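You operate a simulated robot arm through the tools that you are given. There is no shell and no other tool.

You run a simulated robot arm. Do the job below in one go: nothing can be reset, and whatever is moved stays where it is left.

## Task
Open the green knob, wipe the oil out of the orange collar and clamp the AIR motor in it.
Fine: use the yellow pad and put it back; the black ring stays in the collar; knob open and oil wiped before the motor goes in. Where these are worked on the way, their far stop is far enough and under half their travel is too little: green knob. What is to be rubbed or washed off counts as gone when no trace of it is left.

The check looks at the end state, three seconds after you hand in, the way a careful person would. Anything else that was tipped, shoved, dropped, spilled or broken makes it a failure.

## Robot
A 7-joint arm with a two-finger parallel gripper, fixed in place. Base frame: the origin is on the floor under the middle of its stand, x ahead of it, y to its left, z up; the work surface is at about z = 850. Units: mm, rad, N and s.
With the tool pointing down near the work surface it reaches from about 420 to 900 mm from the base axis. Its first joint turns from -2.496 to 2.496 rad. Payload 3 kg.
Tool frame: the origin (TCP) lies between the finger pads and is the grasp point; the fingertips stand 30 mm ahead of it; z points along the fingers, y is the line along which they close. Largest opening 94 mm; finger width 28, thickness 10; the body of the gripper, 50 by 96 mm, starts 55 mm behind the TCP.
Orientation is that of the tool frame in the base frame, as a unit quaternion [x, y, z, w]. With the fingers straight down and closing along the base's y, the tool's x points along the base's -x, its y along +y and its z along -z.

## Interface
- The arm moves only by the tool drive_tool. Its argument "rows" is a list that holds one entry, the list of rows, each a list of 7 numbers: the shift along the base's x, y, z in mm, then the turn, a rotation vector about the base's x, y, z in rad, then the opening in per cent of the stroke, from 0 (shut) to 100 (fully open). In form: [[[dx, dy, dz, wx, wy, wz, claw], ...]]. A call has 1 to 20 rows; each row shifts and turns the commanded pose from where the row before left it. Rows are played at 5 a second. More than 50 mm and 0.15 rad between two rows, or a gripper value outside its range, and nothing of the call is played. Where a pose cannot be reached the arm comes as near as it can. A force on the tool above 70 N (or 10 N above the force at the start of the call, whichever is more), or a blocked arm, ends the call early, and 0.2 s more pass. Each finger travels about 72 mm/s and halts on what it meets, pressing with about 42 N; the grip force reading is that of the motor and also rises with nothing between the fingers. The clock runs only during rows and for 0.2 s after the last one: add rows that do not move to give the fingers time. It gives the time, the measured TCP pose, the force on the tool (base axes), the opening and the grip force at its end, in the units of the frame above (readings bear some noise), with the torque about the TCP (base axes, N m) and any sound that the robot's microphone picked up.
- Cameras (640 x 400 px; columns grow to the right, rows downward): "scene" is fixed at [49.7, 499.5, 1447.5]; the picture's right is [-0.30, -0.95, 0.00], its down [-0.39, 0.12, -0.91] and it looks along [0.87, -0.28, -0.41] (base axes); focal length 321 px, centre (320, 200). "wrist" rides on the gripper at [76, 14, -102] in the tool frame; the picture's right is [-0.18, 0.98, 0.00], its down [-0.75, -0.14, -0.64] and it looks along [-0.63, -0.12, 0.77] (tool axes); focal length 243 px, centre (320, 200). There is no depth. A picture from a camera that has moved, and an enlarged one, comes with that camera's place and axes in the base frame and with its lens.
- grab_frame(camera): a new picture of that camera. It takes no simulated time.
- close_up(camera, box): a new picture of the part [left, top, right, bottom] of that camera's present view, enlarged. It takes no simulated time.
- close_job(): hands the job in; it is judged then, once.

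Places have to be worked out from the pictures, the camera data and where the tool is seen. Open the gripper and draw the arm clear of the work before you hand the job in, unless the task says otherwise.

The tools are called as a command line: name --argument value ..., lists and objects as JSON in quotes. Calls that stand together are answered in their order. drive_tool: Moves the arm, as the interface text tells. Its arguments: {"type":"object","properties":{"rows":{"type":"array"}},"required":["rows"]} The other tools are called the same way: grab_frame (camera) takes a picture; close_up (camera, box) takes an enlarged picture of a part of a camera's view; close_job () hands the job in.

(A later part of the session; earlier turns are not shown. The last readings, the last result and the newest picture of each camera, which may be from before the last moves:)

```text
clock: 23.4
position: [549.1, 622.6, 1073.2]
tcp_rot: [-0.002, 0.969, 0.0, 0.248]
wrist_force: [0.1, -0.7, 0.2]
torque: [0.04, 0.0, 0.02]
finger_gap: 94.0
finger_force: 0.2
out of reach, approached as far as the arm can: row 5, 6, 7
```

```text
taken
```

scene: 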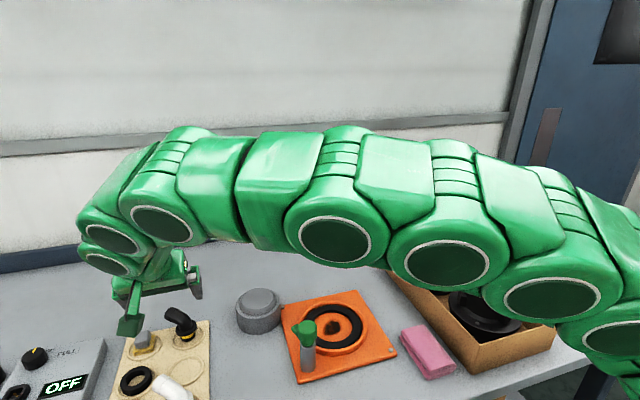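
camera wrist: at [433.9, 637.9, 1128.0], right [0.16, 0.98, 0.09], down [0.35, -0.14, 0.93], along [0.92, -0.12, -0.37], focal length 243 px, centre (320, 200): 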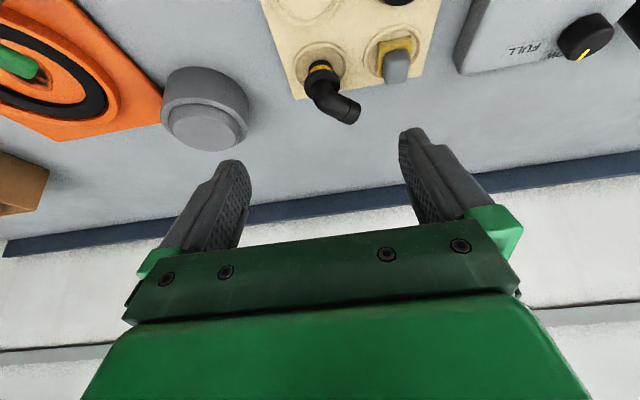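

The reach limit is clear here, and the tilt frees some reach. I zoom on the pad from this lower angle to get its heights.

close_up --camera "wrist" --box '[280, 10, 480, 135]'

close_up --camera "scene" --box '[90, 290, 220, 400]'

```text
3.20 times, centred on (380, 72) of wrist
camera zoom: at [433.9, 637.9, 1128.0], right [0.16, 0.98, 0.09], down [0.35, -0.14, 0.93], along [0.92, -0.12, -0.37], focal length 776 px, centre (128, 608)
```

zoom: 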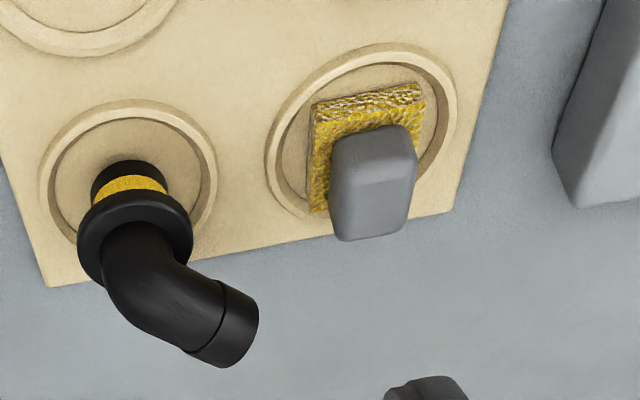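

```text
3.64 times, centred on (155, 345) of scene
camera zoom: at [49.7, 499.5, 1447.5], right [-0.3, -0.95, 0.0], down [-0.39, 0.12, -0.91], along [0.87, -0.28, -0.41], focal length 1166 px, centre (920, -327)
```

zoom: 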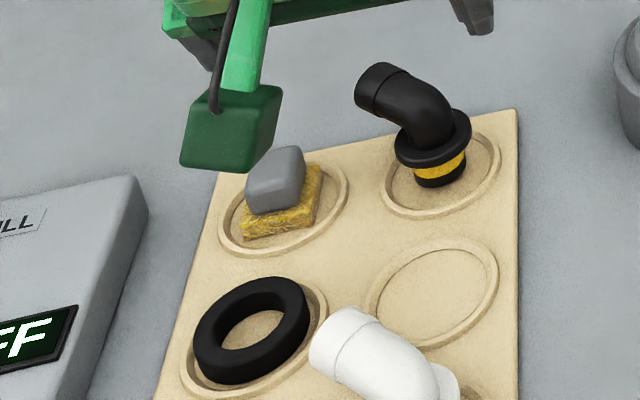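

The sponge bottom is at z≈857, its top ≈867, and the handle spans about y 702–729 and z 867–889, centred near (663, 715.5). I increase the lean to 0.65 rad and move to a pre-grasp point 80 mm back along the tool axis with the fingers at ~60%.

drive_tool --rows '[[[10.5, 18.6, -21, 0, -0.05, 0, 62], [10.5, 18.6, -21, 0, -0.05, 0, 62], [10.5, 18.6, -21, 0, -0.05, 0, 62], [10.5, 18.6, -21, 0, 0, 0, 62], [10.4, 18.5, -21.6, 0, 0, 0, 62], [0, 0, 0, 0, 0, 0, 62]]]'

grab_frame --camera "wrist"

close_up --camera "scene" --box '[60, 230, 260, 400]'

```text
clock: 24.8
position: [600.8, 716.3, 969.5]
tcp_rot: [-0.001, 0.947, 0.0, 0.32]
wrist_force: [0.1, 0.6, -0.5]
torque: [0.0, 0.01, 0.0]
finger_gap: 58.2
finger_force: 0.1
```

```text
taken
camera wrist: at [478.0, 731.5, 1005.6], right [0.14, 0.98, 0.11], down [0.21, -0.14, 0.97], along [0.97, -0.12, -0.23], focal length 243 px, centre (320, 200)
```

wrist: 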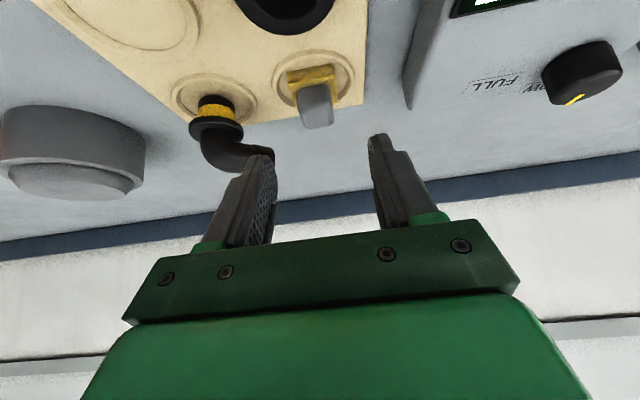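

```text
2.35 times, centred on (160, 315) of scene
camera zoom: at [49.7, 499.5, 1447.5], right [-0.3, -0.95, 0.0], down [-0.39, 0.12, -0.91], along [0.87, -0.28, -0.41], focal length 754 px, centre (696, -71)
```

zoom: 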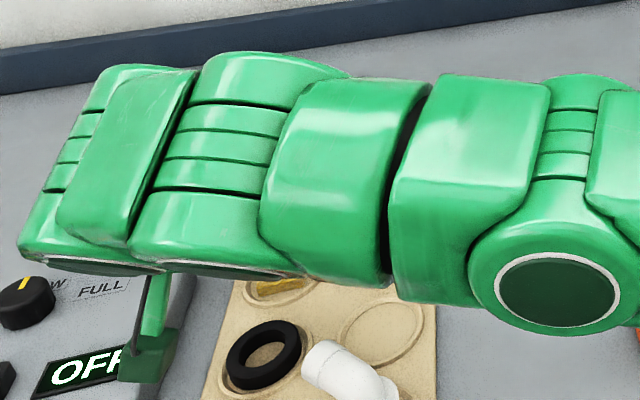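

Pre-grasp reached. I advance 55 mm along the tool axis and check the alignment.

drive_tool --rows '[[[12, -0.2, -15.9, 0, 0, 0, 62], [12, -0.2, -15.9, 0, 0, 0, 62], [9.3, 0, -12, 0, 0, 0, 62], [0, 0, 0, 0, 0, 0, 62]]]'

grab_frame --camera "wrist"

close_up --camera "wrist" --box '[200, 80, 440, 240]'

grab_frame --camera "scene"

```text
clock: 25.8
position: [636.5, 716.8, 924.4]
tcp_rot: [-0.001, 0.948, 0.0, 0.318]
wrist_force: [0.4, 0.1, -0.4]
torque: [0.02, -0.01, -0.01]
finger_gap: 58.2
finger_force: 0.2
```

```text
taken
camera wrist: at [513.3, 732.0, 960.6], right [0.14, 0.98, 0.11], down [0.21, -0.14, 0.97], along [0.97, -0.12, -0.23], focal length 243 px, centre (320, 200)
```

wrist: 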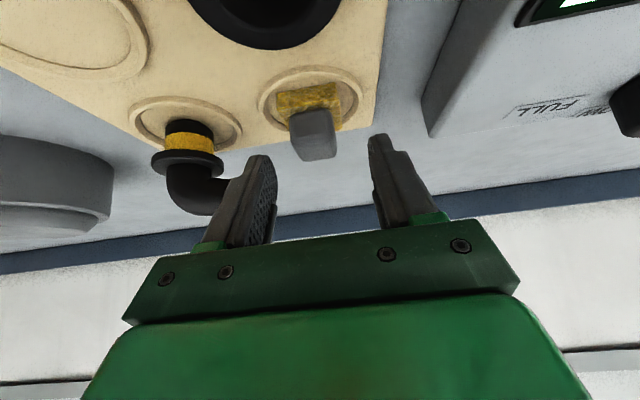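

```text
2.50 times, centred on (320, 160) of wrist
camera zoom: at [513.3, 732.0, 960.6], right [0.14, 0.98, 0.11], down [0.21, -0.14, 0.97], along [0.97, -0.12, -0.23], focal length 606 px, centre (320, 300)
```

zoom: 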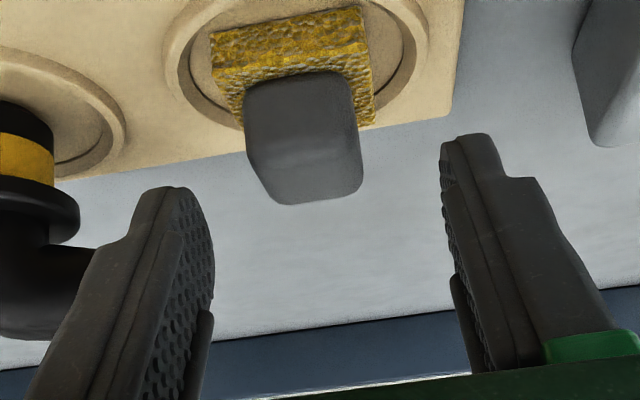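

```text
taken
```

scene: 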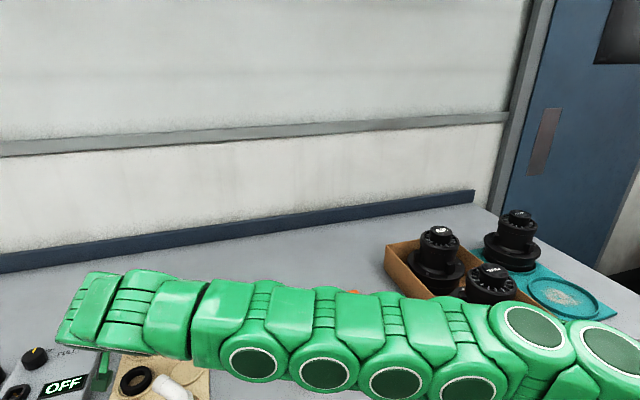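

Alignment looks right, with the handle between the fingers and the black elbow clear of the left finger. I advance the last bit and close on the handle.

drive_tool --rows '[[[7.2, -0.5, -10, 0, 0, 0, 62], [7.0, -0.5, -9.5, 0, 0, 0, 62], [0, 0, 0, 0, 0, 0, 62]]]'

close_up --camera "wrist" --box '[200, 80, 440, 240]'

```text
clock: 26.6
position: [650.0, 714.3, 904.0]
tcp_rot: [-0.001, 0.948, -0.001, 0.32]
wrist_force: [0.3, -0.3, 0.2]
torque: [-0.04, 0.03, 0.0]
finger_gap: 57.9
finger_force: 0.1
```

```text
2.50 times, centred on (320, 160) of wrist
camera zoom: at [527.5, 729.3, 941.1], right [0.14, 0.98, 0.11], down [0.21, -0.14, 0.97], along [0.97, -0.12, -0.23], focal length 606 px, centre (320, 300)
```

zoom: 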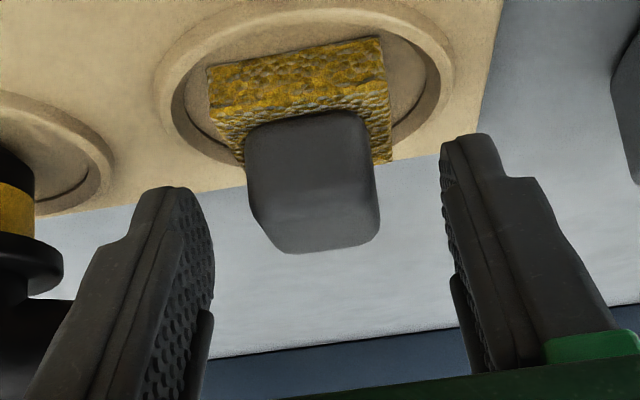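

The fingers straddle the handle; I go 3 mm deeper along the tool axis and then close.

drive_tool --rows '[[[1.8, 0.8, -2.4, 0, 0, 0, 62], [0, 0, 0, 0, 0, 0, 40], [0, 0, 0, 0, 0, 0, 20], [0, 0, 0, 0, 0, 0, 0], [0, 0, 0, 0, 0, 0, 0], [0, 0, 0, 0, 0, 0, 0]]]'

close_up --camera "wrist" --box '[200, 80, 440, 240]'

```text
clock: 28.0
position: [651.7, 715.3, 902.8]
tcp_rot: [-0.001, 0.948, -0.001, 0.319]
wrist_force: [-0.4, 1.1, 2.2]
torque: [0.04, 0.0, 0.0]
finger_gap: 29.0
finger_force: 41.9
```

```text
2.50 times, centred on (320, 160) of wrist
camera zoom: at [529.2, 729.9, 938.8], right [0.14, 0.98, 0.11], down [0.21, -0.14, 0.97], along [0.97, -0.12, -0.23], focal length 606 px, centre (320, 300)
```

zoom: 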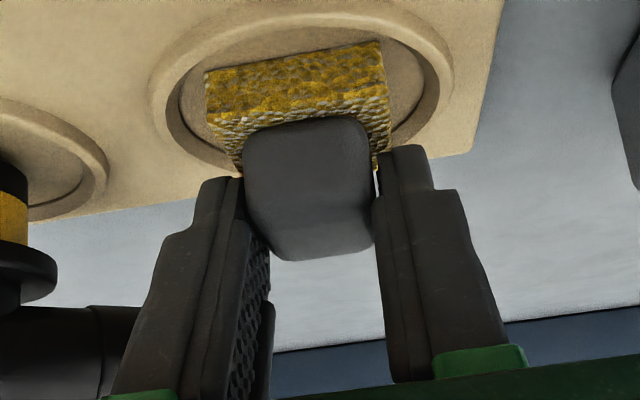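

The handle is gripped at 29 mm. I lift straight up a little, then back along the tool axis, and check that the pad came along cleanly.

drive_tool --rows '[[[0, 0, 7, 0, 0, 0, 0], [0, 0, 8, 0, 0, 0, 0], [-20, 0, 27, 0, 0, 0, 0], [-20, 0, 27, 0, 0, 0, 0], [-20, 0, 27, 0, 0, 0, 0], [0, 0, 0, 0, 0, 0, 0]]]'

grab_frame --camera "wrist"

```text
clock: 29.4
position: [591.7, 713.2, 998.3]
tcp_rot: [-0.002, 0.948, -0.001, 0.319]
wrist_force: [-0.5, 0.5, -0.1]
torque: [0.01, 0.0, 0.03]
finger_gap: 26.8
finger_force: 42.0
```

```text
taken
camera wrist: at [469.4, 728.3, 1035.2], right [0.14, 0.98, 0.11], down [0.21, -0.14, 0.97], along [0.97, -0.12, -0.23], focal length 243 px, centre (320, 200)
```

wrist: 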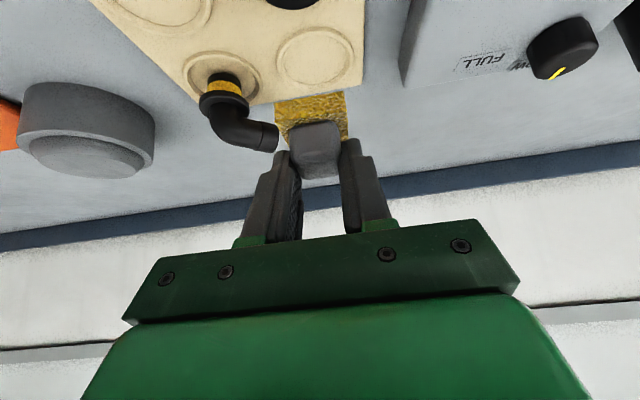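

The pad is lifted; the gap changed to 26.8 mm, so I zoom in to see how the pad sits in the fingers.

close_up --camera "wrist" --box '[220, 60, 420, 220]'

```text
2.50 times, centred on (320, 140) of wrist
camera zoom: at [469.4, 728.3, 1035.2], right [0.14, 0.98, 0.11], down [0.21, -0.14, 0.97], along [0.97, -0.12, -0.23], focal length 606 px, centre (320, 350)
```

zoom: 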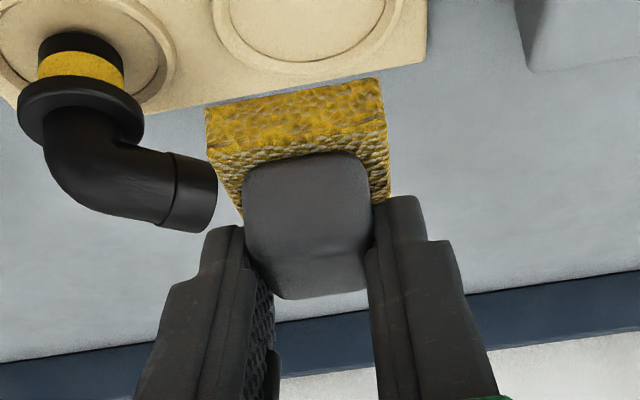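

The pad is held securely, shifted only ~2 mm. I carry it over to above the collar.

drive_tool --rows '[[[-2, -41.3, 0, 0, 0, 0, 0], [-2, -41.3, 0, 0, 0, 0, 0], [-2, -41.3, 0, 0, 0, 0, 0], [-2, -41.3, 0, 0, 0, 0, 0], [-2, -41.3, 0, 0, 0, 0, 0], [-2, -41.3, 0, 0, 0, 0, 0], [-2, -41.3, 0, 0, 0, 0, 0], [-2, -41.3, 0, 0, 0, 0, 0], [-2, -41.3, 0, 0, 0, 0, 0], [0, -41.3, 0, 0, 0, 0, 0], [0, 0, 0, 0, 0, 0, 0]]]'

grab_frame --camera "wrist"

grab_frame --camera "scene"

```text
clock: 31.8
position: [573.4, 301.9, 997.2]
tcp_rot: [-0.002, 0.948, -0.001, 0.319]
wrist_force: [-0.6, -0.1, -0.2]
torque: [-0.03, 0.0, -0.04]
finger_gap: 26.4
finger_force: 42.2
```

```text
taken
camera wrist: at [450.9, 316.6, 1032.4], right [0.14, 0.98, 0.11], down [0.21, -0.14, 0.97], along [0.97, -0.12, -0.23], focal length 243 px, centre (320, 200)
```

wrist: 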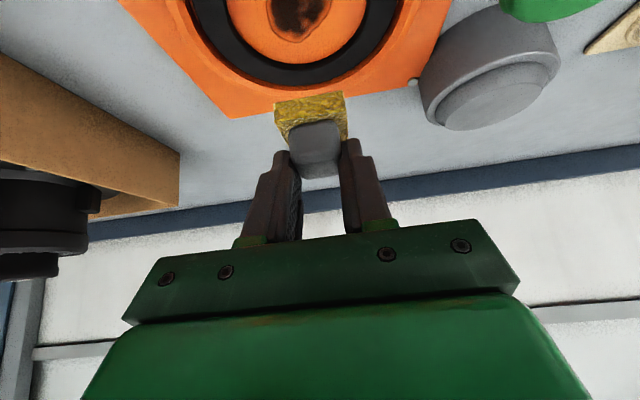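

```text
taken
```

scene: 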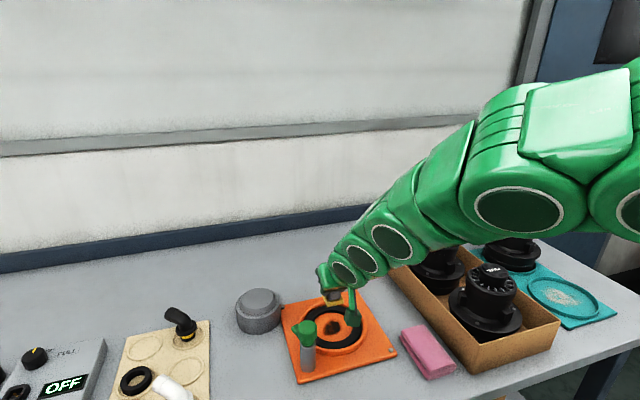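

I zoom into the scene view to check the pad above the collar.

close_up --camera "scene" --box '[260, 250, 420, 390]'

close_up --camera "wrist" --box '[160, 0, 480, 180]'

```text
2.86 times, centred on (340, 320) of scene
camera zoom: at [49.7, 499.5, 1447.5], right [-0.3, -0.95, 0.0], down [-0.39, 0.12, -0.91], along [0.87, -0.28, -0.41], focal length 916 px, centre (263, -143)
```

zoom: 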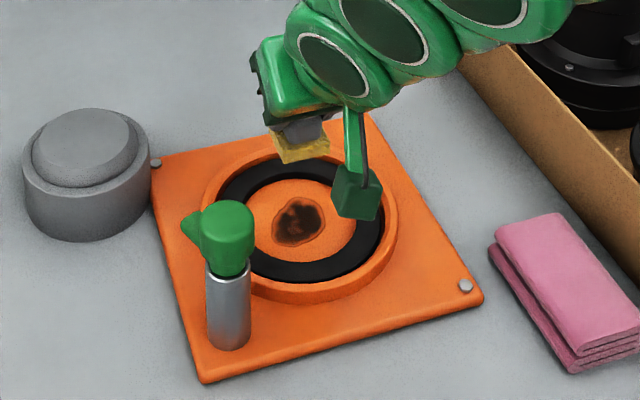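

```text
2.00 times, centred on (320, 90) of wrist
camera zoom: at [450.9, 316.6, 1032.4], right [0.14, 0.98, 0.11], down [0.21, -0.14, 0.97], along [0.97, -0.12, -0.23], focal length 485 px, centre (320, 420)
```

zoom: 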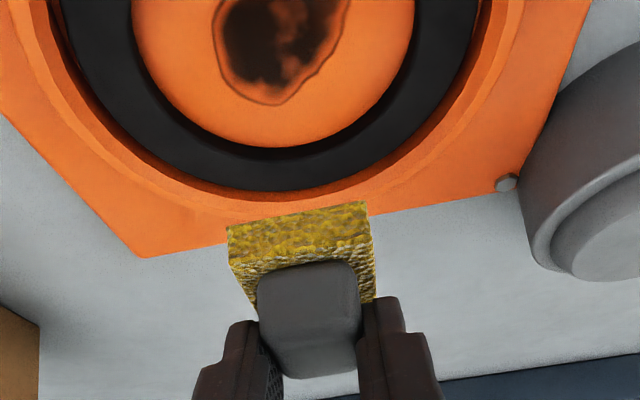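

The pad is centred over the oil (~(583, 302)); its underside is ~49 mm below the TCP. I descend to just above the floor of the collar and check.

drive_tool --rows '[[[0, -1.0, -27, 0, 0, 0, 0], [0, 0, -27, 0, 0, 0, 0], [0, 0, -22, 0, 0, 0, 0], [0, 0, 0, 0, 0, 0, 0]]]'

close_up --camera "scene" --box '[260, 250, 420, 390]'

close_up --camera "wrist" --box '[160, 0, 480, 180]'

```text
clock: 32.8
position: [576.6, 299.5, 921.8]
tcp_rot: [0.0, 0.948, -0.001, 0.319]
wrist_force: [0.3, -0.8, 0.0]
torque: [0.02, 0.02, 0.01]
finger_gap: 26.8
finger_force: 42.2
```

```text
2.86 times, centred on (340, 320) of scene
camera zoom: at [49.7, 499.5, 1447.5], right [-0.3, -0.95, 0.0], down [-0.39, 0.12, -0.91], along [0.87, -0.28, -0.41], focal length 916 px, centre (263, -143)
```

zoom: 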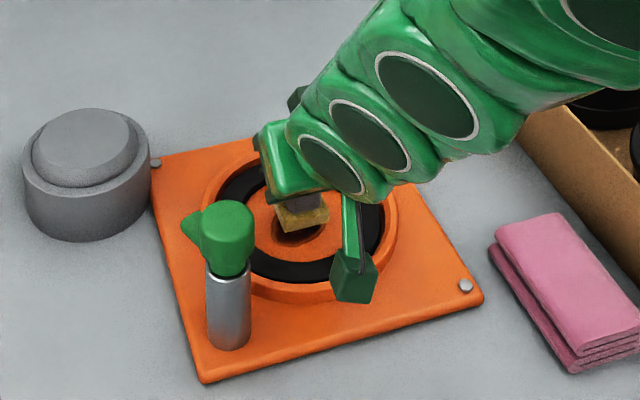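

```text
2.00 times, centred on (320, 90) of wrist
camera zoom: at [453.4, 314.2, 958.6], right [0.14, 0.98, 0.11], down [0.21, -0.14, 0.97], along [0.97, -0.12, -0.23], focal length 485 px, centre (320, 420)
```

zoom: 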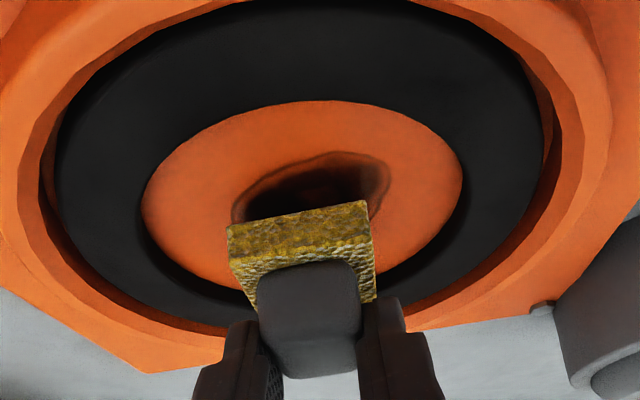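

No contact yet. I lower in small steps until the pad touches.

drive_tool --rows '[[[-1, 1, -5, 0, 0, 0, 0], [0, 0, -3, 0, 0, 0, 0], [0, 0, 0, 0, 0, 0, 0]]]'

drive_tool --rows '[[[0, 0, -2, 0, 0, 0, 0], [0, 0, 0, 0, 0, 0, 0]]]'

drive_tool --rows '[[[0, 0, -2, 0, 0, 0, 0], [0, 0, 0, 0, 0, 0, 0]]]'

```text
clock: 33.6
position: [573.9, 301.9, 915.7]
tcp_rot: [-0.002, 0.948, -0.001, 0.32]
wrist_force: [0.7, 0.1, -0.7]
torque: [-0.02, 0.0, 0.04]
finger_gap: 26.3
finger_force: 42.0
```

```text
clock: 34.2
position: [573.1, 302.1, 912.1]
tcp_rot: [-0.001, 0.948, -0.001, 0.319]
wrist_force: [0.1, 0.0, -0.2]
torque: [-0.01, -0.01, 0.0]
finger_gap: 26.5
finger_force: 42.2
```

```text
clock: 34.8
position: [573.3, 303.3, 910.5]
tcp_rot: [-0.001, 0.948, -0.001, 0.319]
wrist_force: [0.3, -0.1, -0.1]
torque: [-0.03, -0.02, -0.03]
finger_gap: 26.5
finger_force: 41.8
```

Still no contact at TCP z≈910; I look and continue lowering in 1.5 mm steps.

close_up --camera "wrist" --box '[160, 0, 480, 180]'

drive_tool --rows '[[[0, 0, -1.5, 0, 0, 0, 0], [0, 0, 0, 0, 0, 0, 0]]]'

drive_tool --rows '[[[0, 0, -1.5, 0, 0, 0, 0], [0, 0, 0, 0, 0, 0, 0]]]'

```text
2.00 times, centred on (320, 90) of wrist
camera zoom: at [450.4, 316.5, 947.3], right [0.14, 0.98, 0.11], down [0.21, -0.14, 0.97], along [0.97, -0.12, -0.23], focal length 485 px, centre (320, 420)
```

zoom: 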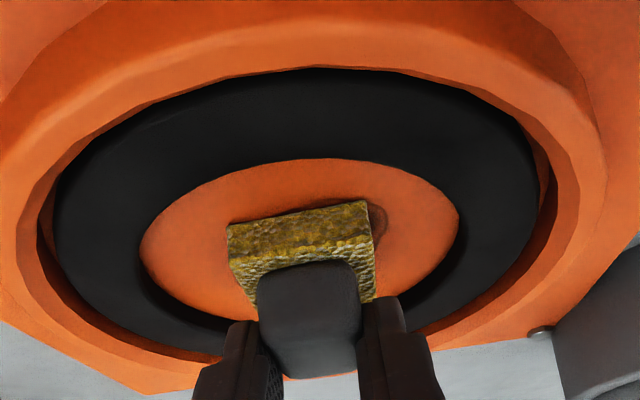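

```text
clock: 35.4
position: [573.0, 302.3, 910.8]
tcp_rot: [-0.002, 0.947, 0.0, 0.32]
wrist_force: [-0.4, -6.9, 30.4]
torque: [-0.17, 0.32, 0.08]
finger_gap: 26.4
finger_force: 41.6
```

```text
clock: 36.0
position: [574.2, 303.0, 909.4]
tcp_rot: [-0.002, 0.947, 0.001, 0.321]
wrist_force: [0.8, -5.8, 59.4]
torque: [-0.11, 0.66, 0.05]
finger_gap: 26.8
finger_force: 41.7
```

Contact made: 59 N is a bit much, so I back off ~1.8 mm to a light press and rub in a raster pattern over the oil, keeping within the black ring.

drive_tool --rows '[[[0, 0, 1.7, 0, 0, 0, 0], [5, 0, 0, 0, 0, 0, 0], [5, 0, 0, 0, 0, 0, 0], [0, 0, 0, 0, 0, 0, 0]]]'

```text
clock: 37.0
position: [584.8, 301.6, 908.8]
tcp_rot: [-0.001, 0.948, -0.001, 0.318]
wrist_force: [-12.0, -2.2, 37.5]
torque: [0.01, 0.99, 0.08]
finger_gap: 26.5
finger_force: 41.8
```

The press is 37 N with modest drag; I ease up 0.6 mm and carry out the raster.

drive_tool --rows '[[[0, 4, 0.6, 0, 0, 0, 0], [0, 4, 0, 0, 0, 0, 0], [-7, 0, 0, 0, 0, 0, 0], [-7, 0, 0, 0, 0, 0, 0], [-6, 0, 0, 0, 0, 0, 0], [0, -4, 0, 0, 0, 0, 0], [0, -4, 0, 0, 0, 0, 0], [7, 0, 0, 0, 0, 0, 0], [7, 0, 0, 0, 0, 0, 0], [6, 0, 0, 0, 0, 0, 0], [0, -5, 0, 0, 0, 0, 0], [0, -5, 0, 0, 0, 0, 0], [-7, 0, 0, 0, 0, 0, 0], [-7, 0, 0, 0, 0, 0, 0], [-6, 0, 0, 0, 0, 0, 0], [5, 5, 0, 0, 0, 0, 0], [5, 5, 0, 0, 0, 0, 0], [0, 0, 0, 0, 0, 0, 0]]]'

close_up --camera "wrist" --box '[160, 0, 480, 180]'

close_up --camera "scene" --box '[260, 250, 420, 390]'

```text
clock: 40.8
position: [573.1, 303.1, 909.8]
tcp_rot: [-0.001, 0.948, -0.001, 0.319]
wrist_force: [-3.2, -2.3, 9.8]
torque: [0.08, 0.29, 0.11]
finger_gap: 26.5
finger_force: 42.3
```

```text
2.00 times, centred on (320, 90) of wrist
camera zoom: at [450.0, 317.4, 946.0], right [0.14, 0.98, 0.11], down [0.21, -0.14, 0.97], along [0.97, -0.12, -0.23], focal length 485 px, centre (320, 420)
```

zoom: 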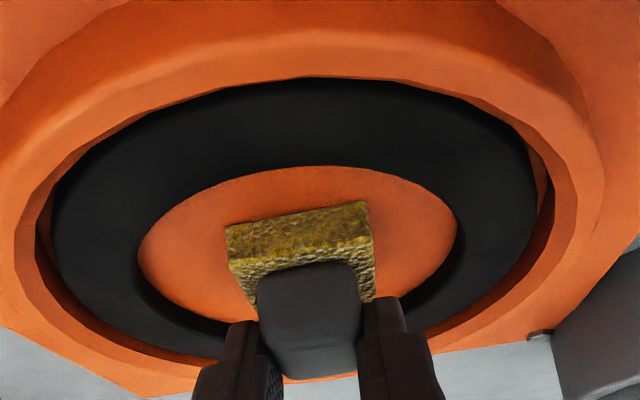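

```text
2.86 times, centred on (340, 320) of scene
camera zoom: at [49.7, 499.5, 1447.5], right [-0.3, -0.95, 0.0], down [-0.39, 0.12, -0.91], along [0.87, -0.28, -0.41], focal length 916 px, centre (263, -143)
```

zoom: 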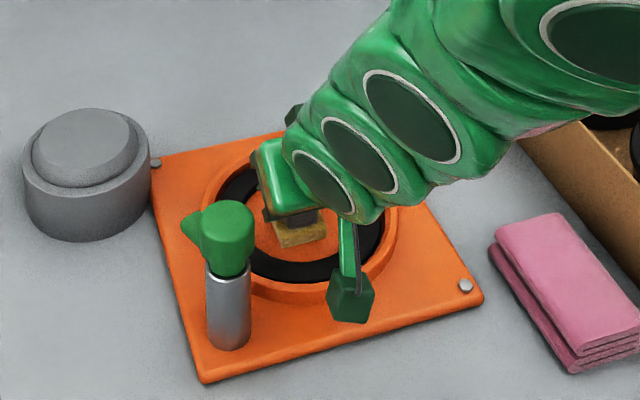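

The visible oil is gone. I do a second pass with a slightly wider sweep for safety, then lift and inspect.

drive_tool --rows '[[[6, 0, -0.3, 0, 0, 0, 0], [6, 4, 0, 0, 0, 0, 0], [0, 6, 0, 0, 0, 0, 0], [-6, 2, 0, 0, 0, 0, 0], [-6, 0, 0, 0, 0, 0, 0], [-6, 0, 0, 0, 0, 0, 0], [-6, -3, 0, 0, 0, 0, 0], [0, -5, 0, 0, 0, 0, 0], [6, 0, 0, 0, 0, 0, 0], [6, 0, 0, 0, 0, 0, 0], [6, -4, 0, 0, 0, 0, 0], [6, -4, 0, 0, 0, 0, 0], [0, -6, 0, 0, 0, 0, 0], [-6, -3, 0, 0, 0, 0, 0], [-6, 0, 0, 0, 0, 0, 0], [-6, 0, 0, 0, 0, 0, 0], [-6, 4, 0, 0, 0, 0, 0], [6, 5, 0, 0, 0, 0, 0], [6, 4, 0, 0, 0, 0, 0], [0, 0, 0, 0, 0, 0, 0]]]'

drive_tool --rows '[[[0, 0, 10, 0, 0, 0, 0], [0, 0, 25, 0, 0, 0, 0], [0, 0, 30, 0, 0, 0, 0], [0, 0, 25, 0, 0, 0, 0], [0, 0, 0, 0, 0, 0, 0]]]'

grab_frame --camera "wrist"

close_up --camera "scene" --box '[260, 250, 420, 390]'

```text
clock: 45.0
position: [572.9, 302.8, 910.2]
tcp_rot: [-0.001, 0.948, -0.001, 0.318]
wrist_force: [-3.6, -2.9, 13.5]
torque: [0.06, 0.36, 0.09]
finger_gap: 26.3
finger_force: 41.8
```

```text
clock: 46.2
position: [573.8, 305.1, 1000.9]
tcp_rot: [-0.001, 0.948, -0.001, 0.319]
wrist_force: [-0.3, 0.2, 0.3]
torque: [-0.01, 0.02, 0.01]
finger_gap: 26.9
finger_force: 41.8
```

```text
taken
camera wrist: at [450.3, 318.7, 1037.0], right [0.14, 0.98, 0.11], down [0.21, -0.14, 0.97], along [0.97, -0.12, -0.23], focal length 243 px, centre (320, 200)
```

wrist: 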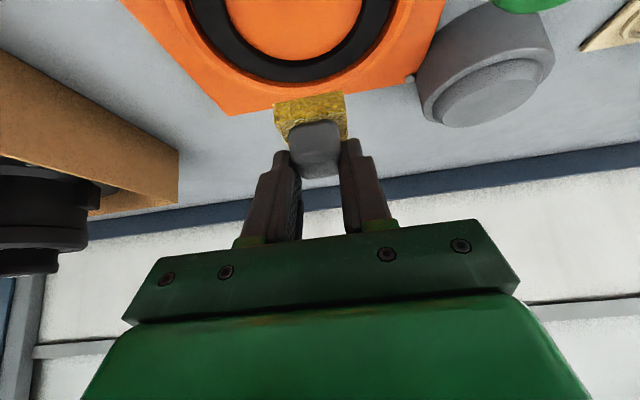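

```text
2.86 times, centred on (340, 320) of scene
camera zoom: at [49.7, 499.5, 1447.5], right [-0.3, -0.95, 0.0], down [-0.39, 0.12, -0.91], along [0.87, -0.28, -0.41], focal length 916 px, centre (263, -143)
```

zoom: 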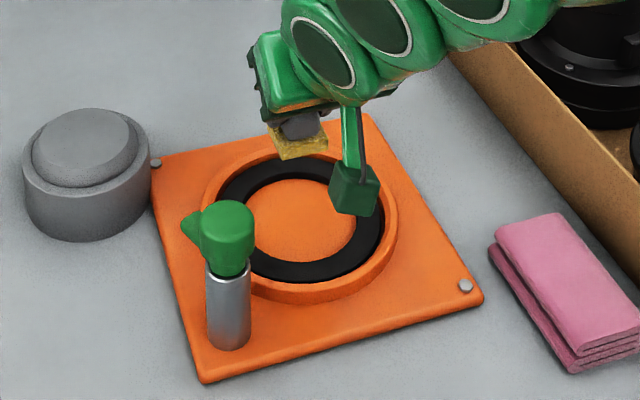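

The floor of the collar looks clean. I zoom tighter to make sure no faint trace remains and the ring is still in place.

close_up --camera "scene" --box '[300, 295, 365, 360]'

close_up --camera "wrist" --box '[180, 0, 460, 120]'

```text
6.15 times, centred on (332, 328) of scene
camera zoom: at [49.7, 499.5, 1447.5], right [-0.3, -0.95, 0.0], down [-0.39, 0.12, -0.91], along [0.87, -0.28, -0.41], focal length 1973 px, centre (243, -585)
```

zoom: 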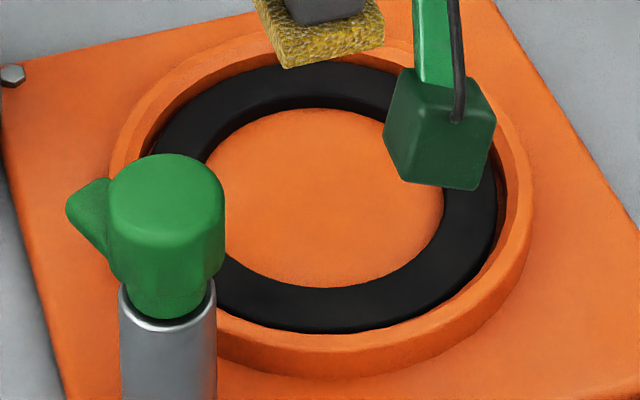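

```text
2.29 times, centred on (320, 60) of wrist
camera zoom: at [450.3, 318.7, 1037.0], right [0.14, 0.98, 0.11], down [0.21, -0.14, 0.97], along [0.97, -0.12, -0.23], focal length 555 px, centre (320, 520)
```

zoom: 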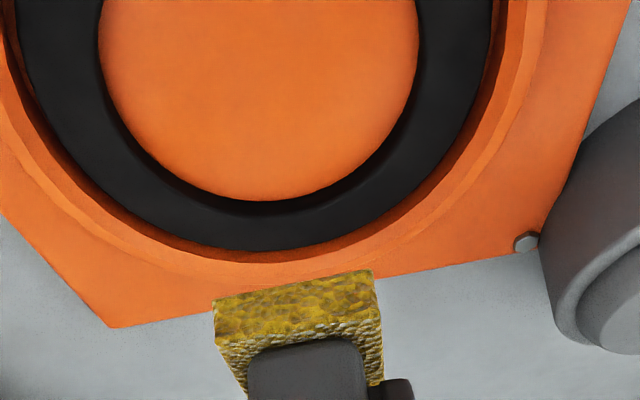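

The oil is fully gone and the ring is undisturbed. I carry the pad back the way it came to above its recess on the board.

drive_tool --rows '[[[0, 41.3, -1, 0, 0, 0, 0], [2, 41.3, 0, 0, 0, 0, 0], [2, 41.3, 0, 0, 0, 0, 0], [2, 41.3, 0, 0, 0, 0, 0], [2, 41.3, 0, 0, 0, 0, 0], [2, 41.3, 0, 0, 0, 0, 0], [2, 41.3, 0, 0, 0, 0, 0], [2, 41.3, 0, 0, 0, 0, 0], [2, 41.3, 0, 0, 0, 0, 0], [3, 41.3, 0, 0, 0, 0, 0], [0, 0, 0, 0, 0, 0, 0], [0, 0, 0, 0, 0, 0, 0]]]'

close_up --camera "wrist" --box '[220, 60, 420, 220]'

```text
clock: 48.8
position: [593.0, 716.5, 1001.8]
tcp_rot: [-0.001, 0.948, -0.001, 0.319]
wrist_force: [0.5, 0.0, 0.3]
torque: [0.01, 0.01, 0.01]
finger_gap: 26.6
finger_force: 42.3
```

```text
2.50 times, centred on (320, 140) of wrist
camera zoom: at [470.0, 730.7, 1037.6], right [0.14, 0.98, 0.11], down [0.21, -0.14, 0.97], along [0.97, -0.12, -0.23], focal length 606 px, centre (320, 350)
```

zoom: 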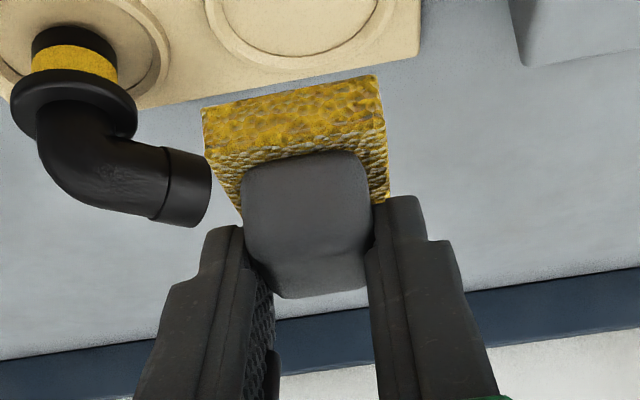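

The actual pose is about 2 mm off from where it lifted, so I'll place the pad by sight. I view the full recess to measure its centre.

close_up --camera "wrist" --box '[230, 10, 410, 150]'

```text
2.86 times, centred on (320, 80) of wrist
camera zoom: at [470.0, 730.7, 1037.6], right [0.14, 0.98, 0.11], down [0.21, -0.14, 0.97], along [0.97, -0.12, -0.23], focal length 693 px, centre (320, 543)
```

zoom: 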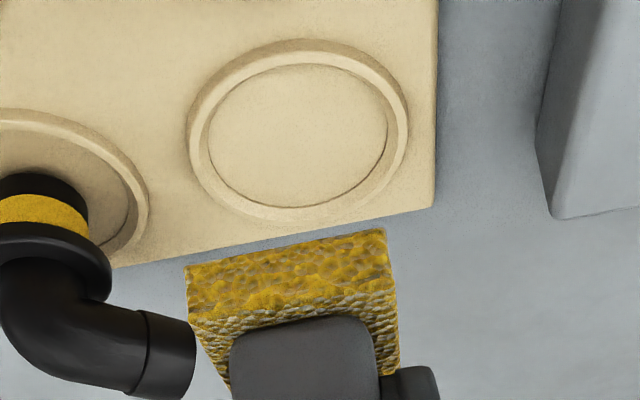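

Recess centre measures ≈(662, 716) and the pad's centre ≈(601.6, 716.6) with its bottom at z≈953. I advance (60, 0, −81) and check again before setting down.

drive_tool --rows '[[[20, -0.2, -27, 0, 0, 0, 0], [20, -0.2, -27, 0, 0, 0, 0], [20, -0.2, -27, 0, 0, 0, 0], [0, 0, 0, 0, 0, 0, 0], [0, 0, 0, 0, 0, 0, 0]]]'

close_up --camera "wrist" --box '[230, 60, 410, 200]'

```text
clock: 50.0
position: [653.3, 714.4, 918.6]
tcp_rot: [-0.001, 0.948, -0.001, 0.319]
wrist_force: [0.3, -1.2, -0.1]
torque: [-0.01, 0.01, -0.02]
finger_gap: 26.5
finger_force: 41.4
```

```text
2.86 times, centred on (320, 130) of wrist
camera zoom: at [530.0, 729.4, 955.1], right [0.14, 0.98, 0.11], down [0.21, -0.14, 0.97], along [0.97, -0.12, -0.23], focal length 693 px, centre (320, 400)
```

zoom: 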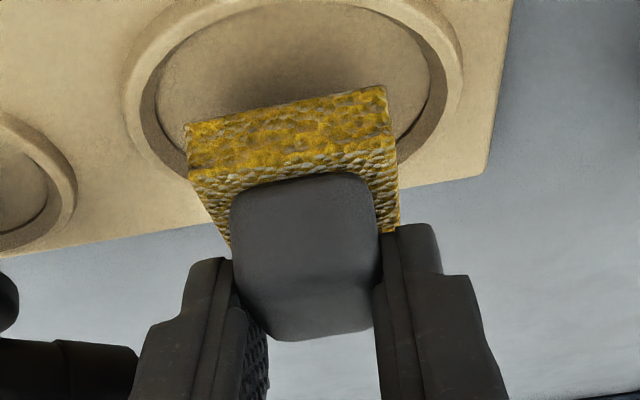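

The pad is centred over its recess within about 1 mm. I lower it in small steps until it touches.

drive_tool --rows '[[[0.4, -0.5, -5, 0, 0, 0, 0], [0, 0, -5, 0, 0, 0, 0], [0, 0, -2, 0, 0, 0, 0], [0, 0, 0, 0, 0, 0, 0]]]'

close_up --camera "wrist" --box '[230, 60, 410, 200]'

```text
clock: 51.0
position: [653.3, 713.6, 906.1]
tcp_rot: [-0.001, 0.948, 0.0, 0.319]
wrist_force: [-1.3, -1.3, 5.0]
torque: [0.13, 0.08, -0.01]
finger_gap: 26.6
finger_force: 41.4
```

```text
2.86 times, centred on (320, 130) of wrist
camera zoom: at [529.6, 729.0, 942.3], right [0.14, 0.98, 0.11], down [0.21, -0.14, 0.97], along [0.97, -0.12, -0.23], focal length 693 px, centre (320, 400)
```

zoom: 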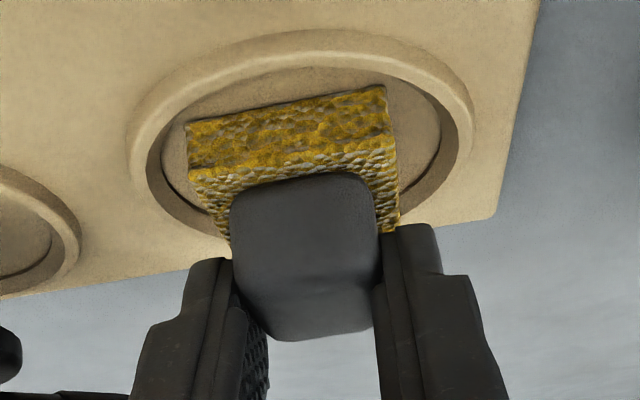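

The pad is inside the recess and touching (5 N). I open the fingers and back out along the tool axis.

drive_tool --rows '[[[0, 0, -0.5, 0, 0, 0, 0], [0, 0, 0, 0, 0, 0, 40], [0, 0, 0, 0, 0, 0, 62], [0, 0, 0, 0, 0, 0, 62]]]'

close_up --camera "wrist" --box '[200, 60, 440, 220]'

```text
clock: 52.0
position: [652.6, 714.1, 904.7]
tcp_rot: [-0.002, 0.948, 0.0, 0.319]
wrist_force: [0.1, -0.5, -0.4]
torque: [0.0, 0.0, 0.03]
finger_gap: 58.5
finger_force: 0.1
```

```text
2.50 times, centred on (320, 140) of wrist
camera zoom: at [530.0, 728.6, 941.6], right [0.14, 0.98, 0.11], down [0.21, -0.14, 0.97], along [0.97, -0.12, -0.23], focal length 606 px, centre (320, 350)
```

zoom: 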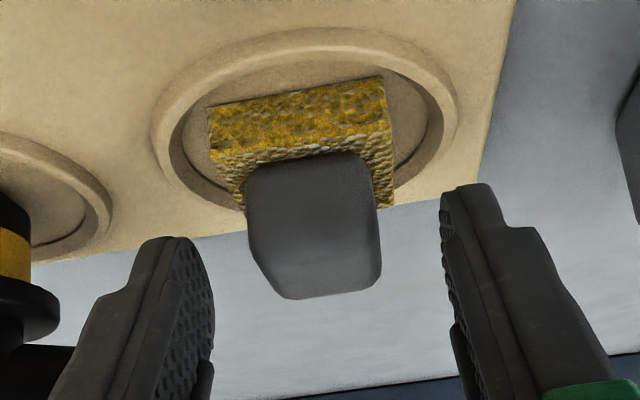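

The pad rests flat in its recess. I withdraw along the tool axis and look back at it.

drive_tool --rows '[[[-15, 0.5, 19.9, 0, 0, 0, 62], [-20, 0, 26.5, 0, 0, 0, 62], [-25, 0, 33.1, 0, 0, 0, 62], [-25, -20, 33, 0, 0, 0, 62], [-10, -40, 20, 0, 0, 0, 100], [-10, -40, 10, 0, 0.1, 0, 100], [0, -40, 10, 0, 0.1, 0, 100], [0, 0, 0, 0, 0, 0, 100]]]'

grab_frame --camera "scene"

grab_frame --camera "wrist"

```text
clock: 53.8
position: [547.0, 575.5, 1054.9]
tcp_rot: [-0.001, 0.975, 0.0, 0.223]
wrist_force: [-0.3, 0.3, 0.6]
torque: [-0.02, -0.03, 0.0]
finger_gap: 93.7
finger_force: 0.0
```

```text
taken
```

scene: 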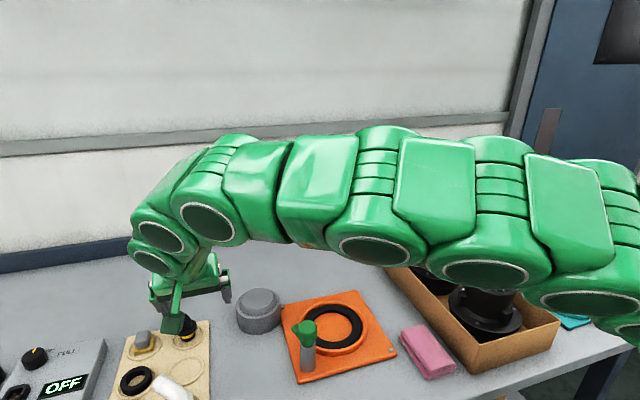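

```text
taken
camera wrist: at [433.9, 589.9, 1115.4], right [0.16, 0.98, 0.08], down [0.4, -0.14, 0.91], along [0.9, -0.12, -0.42], focal length 243 px, centre (320, 200)
```

wrist: 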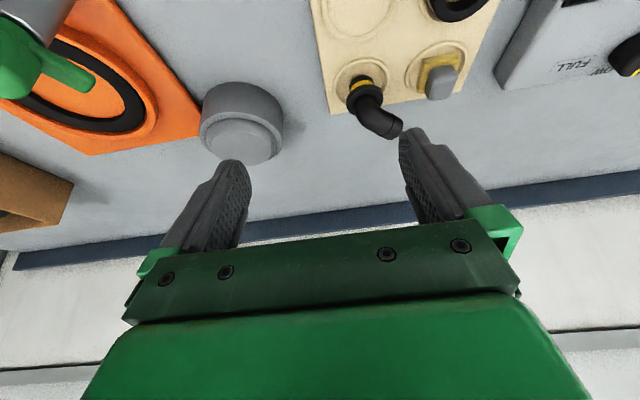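

The pad is back in place. Now I level the tool and swing over toward the cardboard box to look at the AIR motor (estimated near (693, −63), cap top z≈996).

drive_tool --rows '[[[-8, -45, 10, 0, 0.11, 0, 100], [-8, -45, 10, 0, 0.11, 0, 100], [-8, -45, 10, 0, 0.11, 0, 100], [-7, -45, 10, 0, 0.12, 0, 100], [0, -47, 9, 0, 0, 0, 100], [0, -47, 9, 0, 0, 0, 100], [0, -47, 9, 0, 0, 0, 100], [0, -47, 9, 0, 0, 0, 100], [0, -47, 9, 0, 0, 0, 100], [0, -47, 9, 0, 0, 0, 100], [0, -47, 9, 0, 0, 0, 100], [0, -47, 9, 0, 0, 0, 100], [0, -47, 9, 0, 0, 0, 100], [0, 0, 0, 0, 0, 0, 100]]]'

grab_frame --camera "wrist"

grab_frame --camera "scene"

```text
clock: 56.8
position: [515.8, -29.9, 1178.2]
tcp_rot: [-0.002, 1.0, 0.0, -0.001]
wrist_force: [0.6, -0.1, -0.3]
torque: [-0.01, 0.0, 0.01]
finger_gap: 94.0
finger_force: 0.0
```

```text
taken
camera wrist: at [439.3, -15.3, 1281.7], right [0.18, 0.98, 0.0], down [0.75, -0.14, 0.64], along [0.63, -0.12, -0.77], focal length 243 px, centre (320, 200)
```

wrist: 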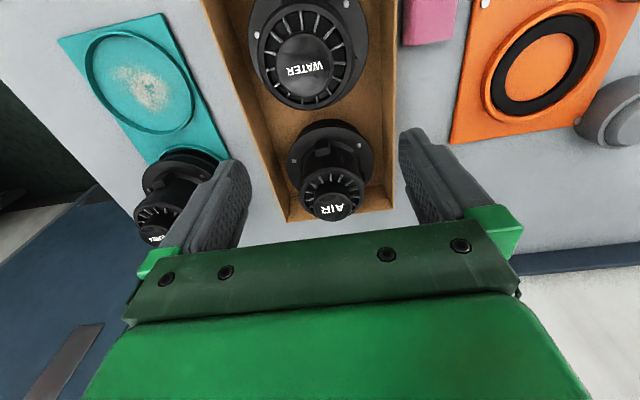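

```text
taken
```

scene: 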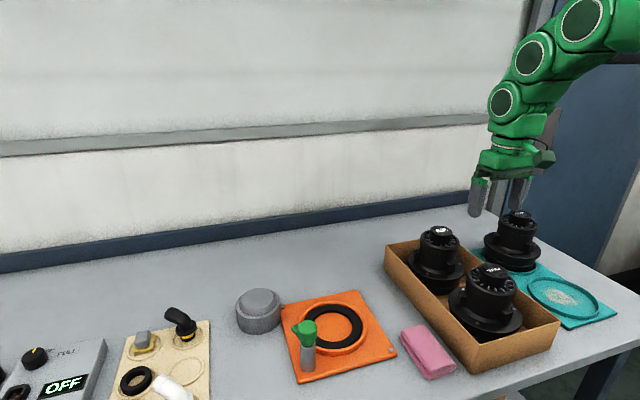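

Good view of the box. I zoom in on the AIR motor in both cameras to find its centre, cap diameter and heights.

close_up --camera "wrist" --box '[230, 90, 420, 240]'

close_up --camera "scene" --box '[380, 215, 510, 315]'

close_up --camera "wrist" --box '[200, 0, 420, 130]'

```text
2.67 times, centred on (325, 165) of wrist
camera zoom: at [439.3, -15.3, 1281.7], right [0.18, 0.98, 0.0], down [0.75, -0.14, 0.64], along [0.63, -0.12, -0.77], focal length 647 px, centre (307, 293)
```

zoom: 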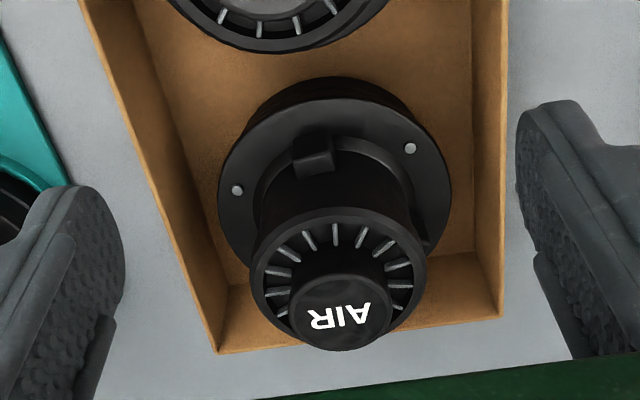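

```text
4.00 times, centred on (445, 265) of scene
camera zoom: at [49.7, 499.5, 1447.5], right [-0.3, -0.95, 0.0], down [-0.39, 0.12, -0.91], along [0.87, -0.28, -0.41], focal length 1282 px, centre (-180, -60)
```

zoom: 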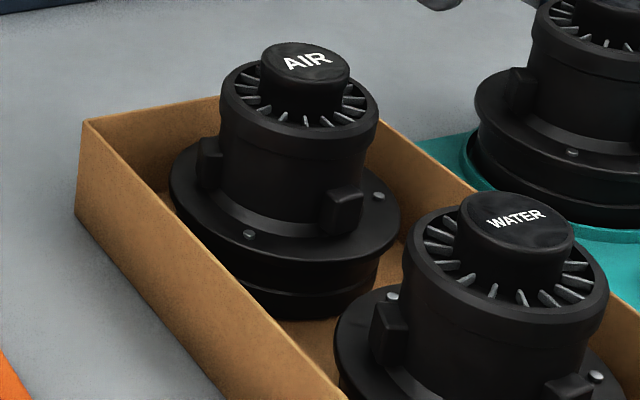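

```text
2.91 times, centred on (310, 65) of wrist
camera zoom: at [439.3, -15.3, 1281.7], right [0.18, 0.98, 0.0], down [0.75, -0.14, 0.64], along [0.63, -0.12, -0.77], focal length 706 px, centre (349, 593)
```

zoom: 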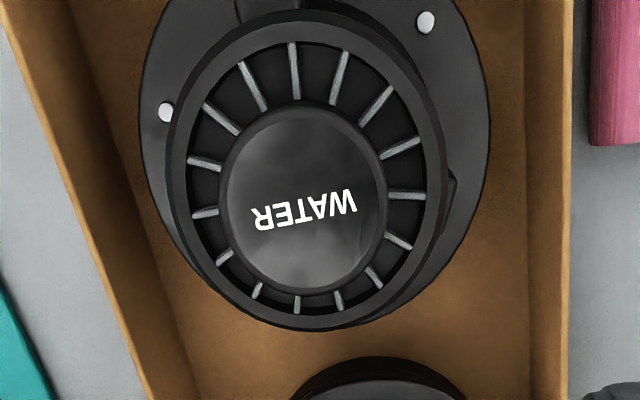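

The AIR cap's top triangulates to about (664, −38, 1021), ~58 mm in diameter. I zoom more to see the lugs and flange layout.

close_up --camera "wrist" --box '[285, 110, 385, 230]'

close_up --camera "scene" --box '[415, 220, 485, 300]'

close_up --camera "scene" --box '[440, 200, 560, 345]'

```text
3.33 times, centred on (335, 170) of wrist
camera zoom: at [439.3, -15.3, 1281.7], right [0.18, 0.98, 0.0], down [0.75, -0.14, 0.64], along [0.63, -0.12, -0.77], focal length 809 px, centre (270, 300)
```

zoom: 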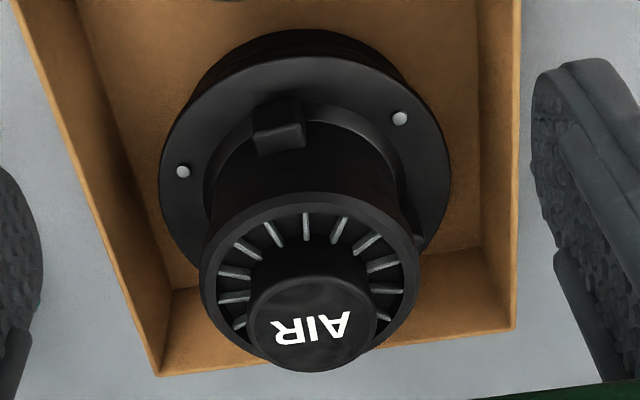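

```text
5.00 times, centred on (450, 260) of scene
camera zoom: at [49.7, 499.5, 1447.5], right [-0.3, -0.95, 0.0], down [-0.39, 0.12, -0.91], along [0.87, -0.28, -0.41], focal length 1603 px, centre (-330, -100)
```

zoom: 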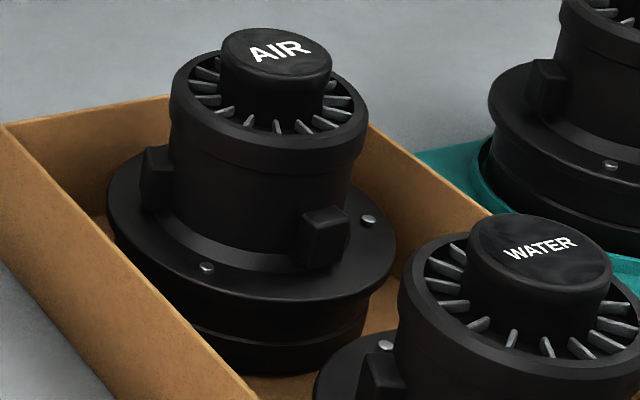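

```text
2.76 times, centred on (500, 272) of scene
camera zoom: at [49.7, 499.5, 1447.5], right [-0.3, -0.95, 0.0], down [-0.39, 0.12, -0.91], along [0.87, -0.28, -0.41], focal length 884 px, centre (-177, 0)
```

zoom: 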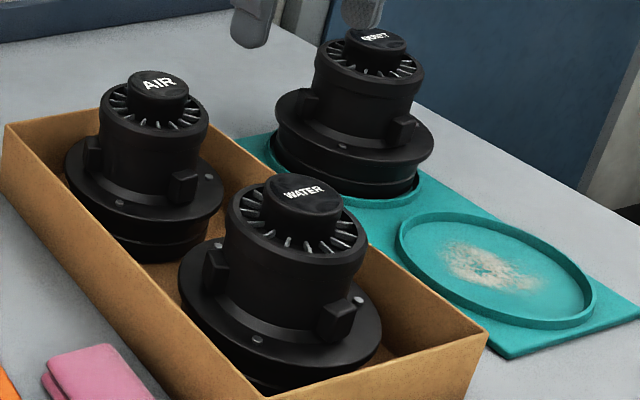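

Lugs on the AIR motor sit near 66°, 186° and 306° and bolts between them; flange radius ~78 mm. I move directly above the cap to refine its centre before gripping it.

drive_tool --rows '[[[37, -2, -12, 0, 0, 0, 100], [37, -2, -14, 0, 0, 0, 100], [37, -2, -20, 0, 0, 0, 100], [37, -2, -22, 0, 0, 0, 100], [0, 0, 0, 0, 0, 0, 100]]]'

close_up --camera "wrist" --box '[220, 60, 420, 200]'

close_up --camera "scene" --box '[380, 160, 540, 310]'

```text
clock: 58.0
position: [666.9, -34.0, 1111.3]
tcp_rot: [-0.002, 1.0, 0.0, 0.001]
wrist_force: [0.0, -0.3, -0.6]
torque: [0.01, -0.03, 0.0]
finger_gap: 93.8
finger_force: 0.0
```

```text
2.86 times, centred on (320, 130) of wrist
camera zoom: at [590.4, -19.1, 1213.8], right [0.18, 0.98, 0.0], down [0.75, -0.14, 0.64], along [0.63, -0.12, -0.77], focal length 693 px, centre (320, 400)
```

zoom: 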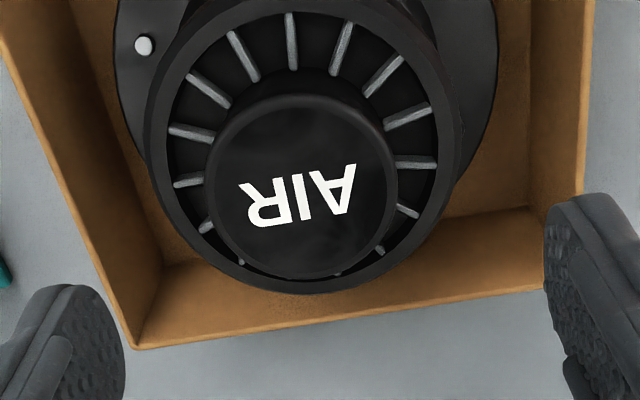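

```text
2.67 times, centred on (460, 235) of scene
camera zoom: at [49.7, 499.5, 1447.5], right [-0.3, -0.95, 0.0], down [-0.39, 0.12, -0.91], along [0.87, -0.28, -0.41], focal length 855 px, centre (-53, 107)
```

zoom: 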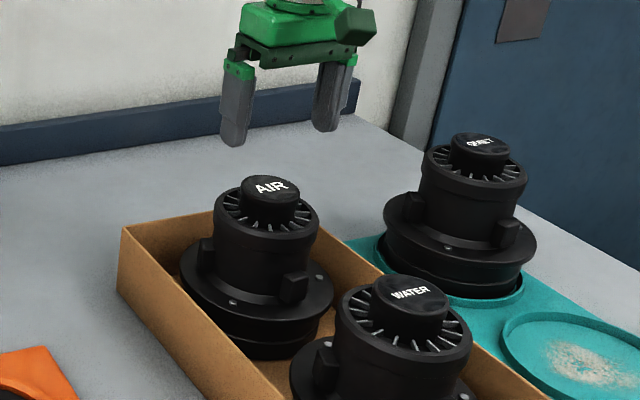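

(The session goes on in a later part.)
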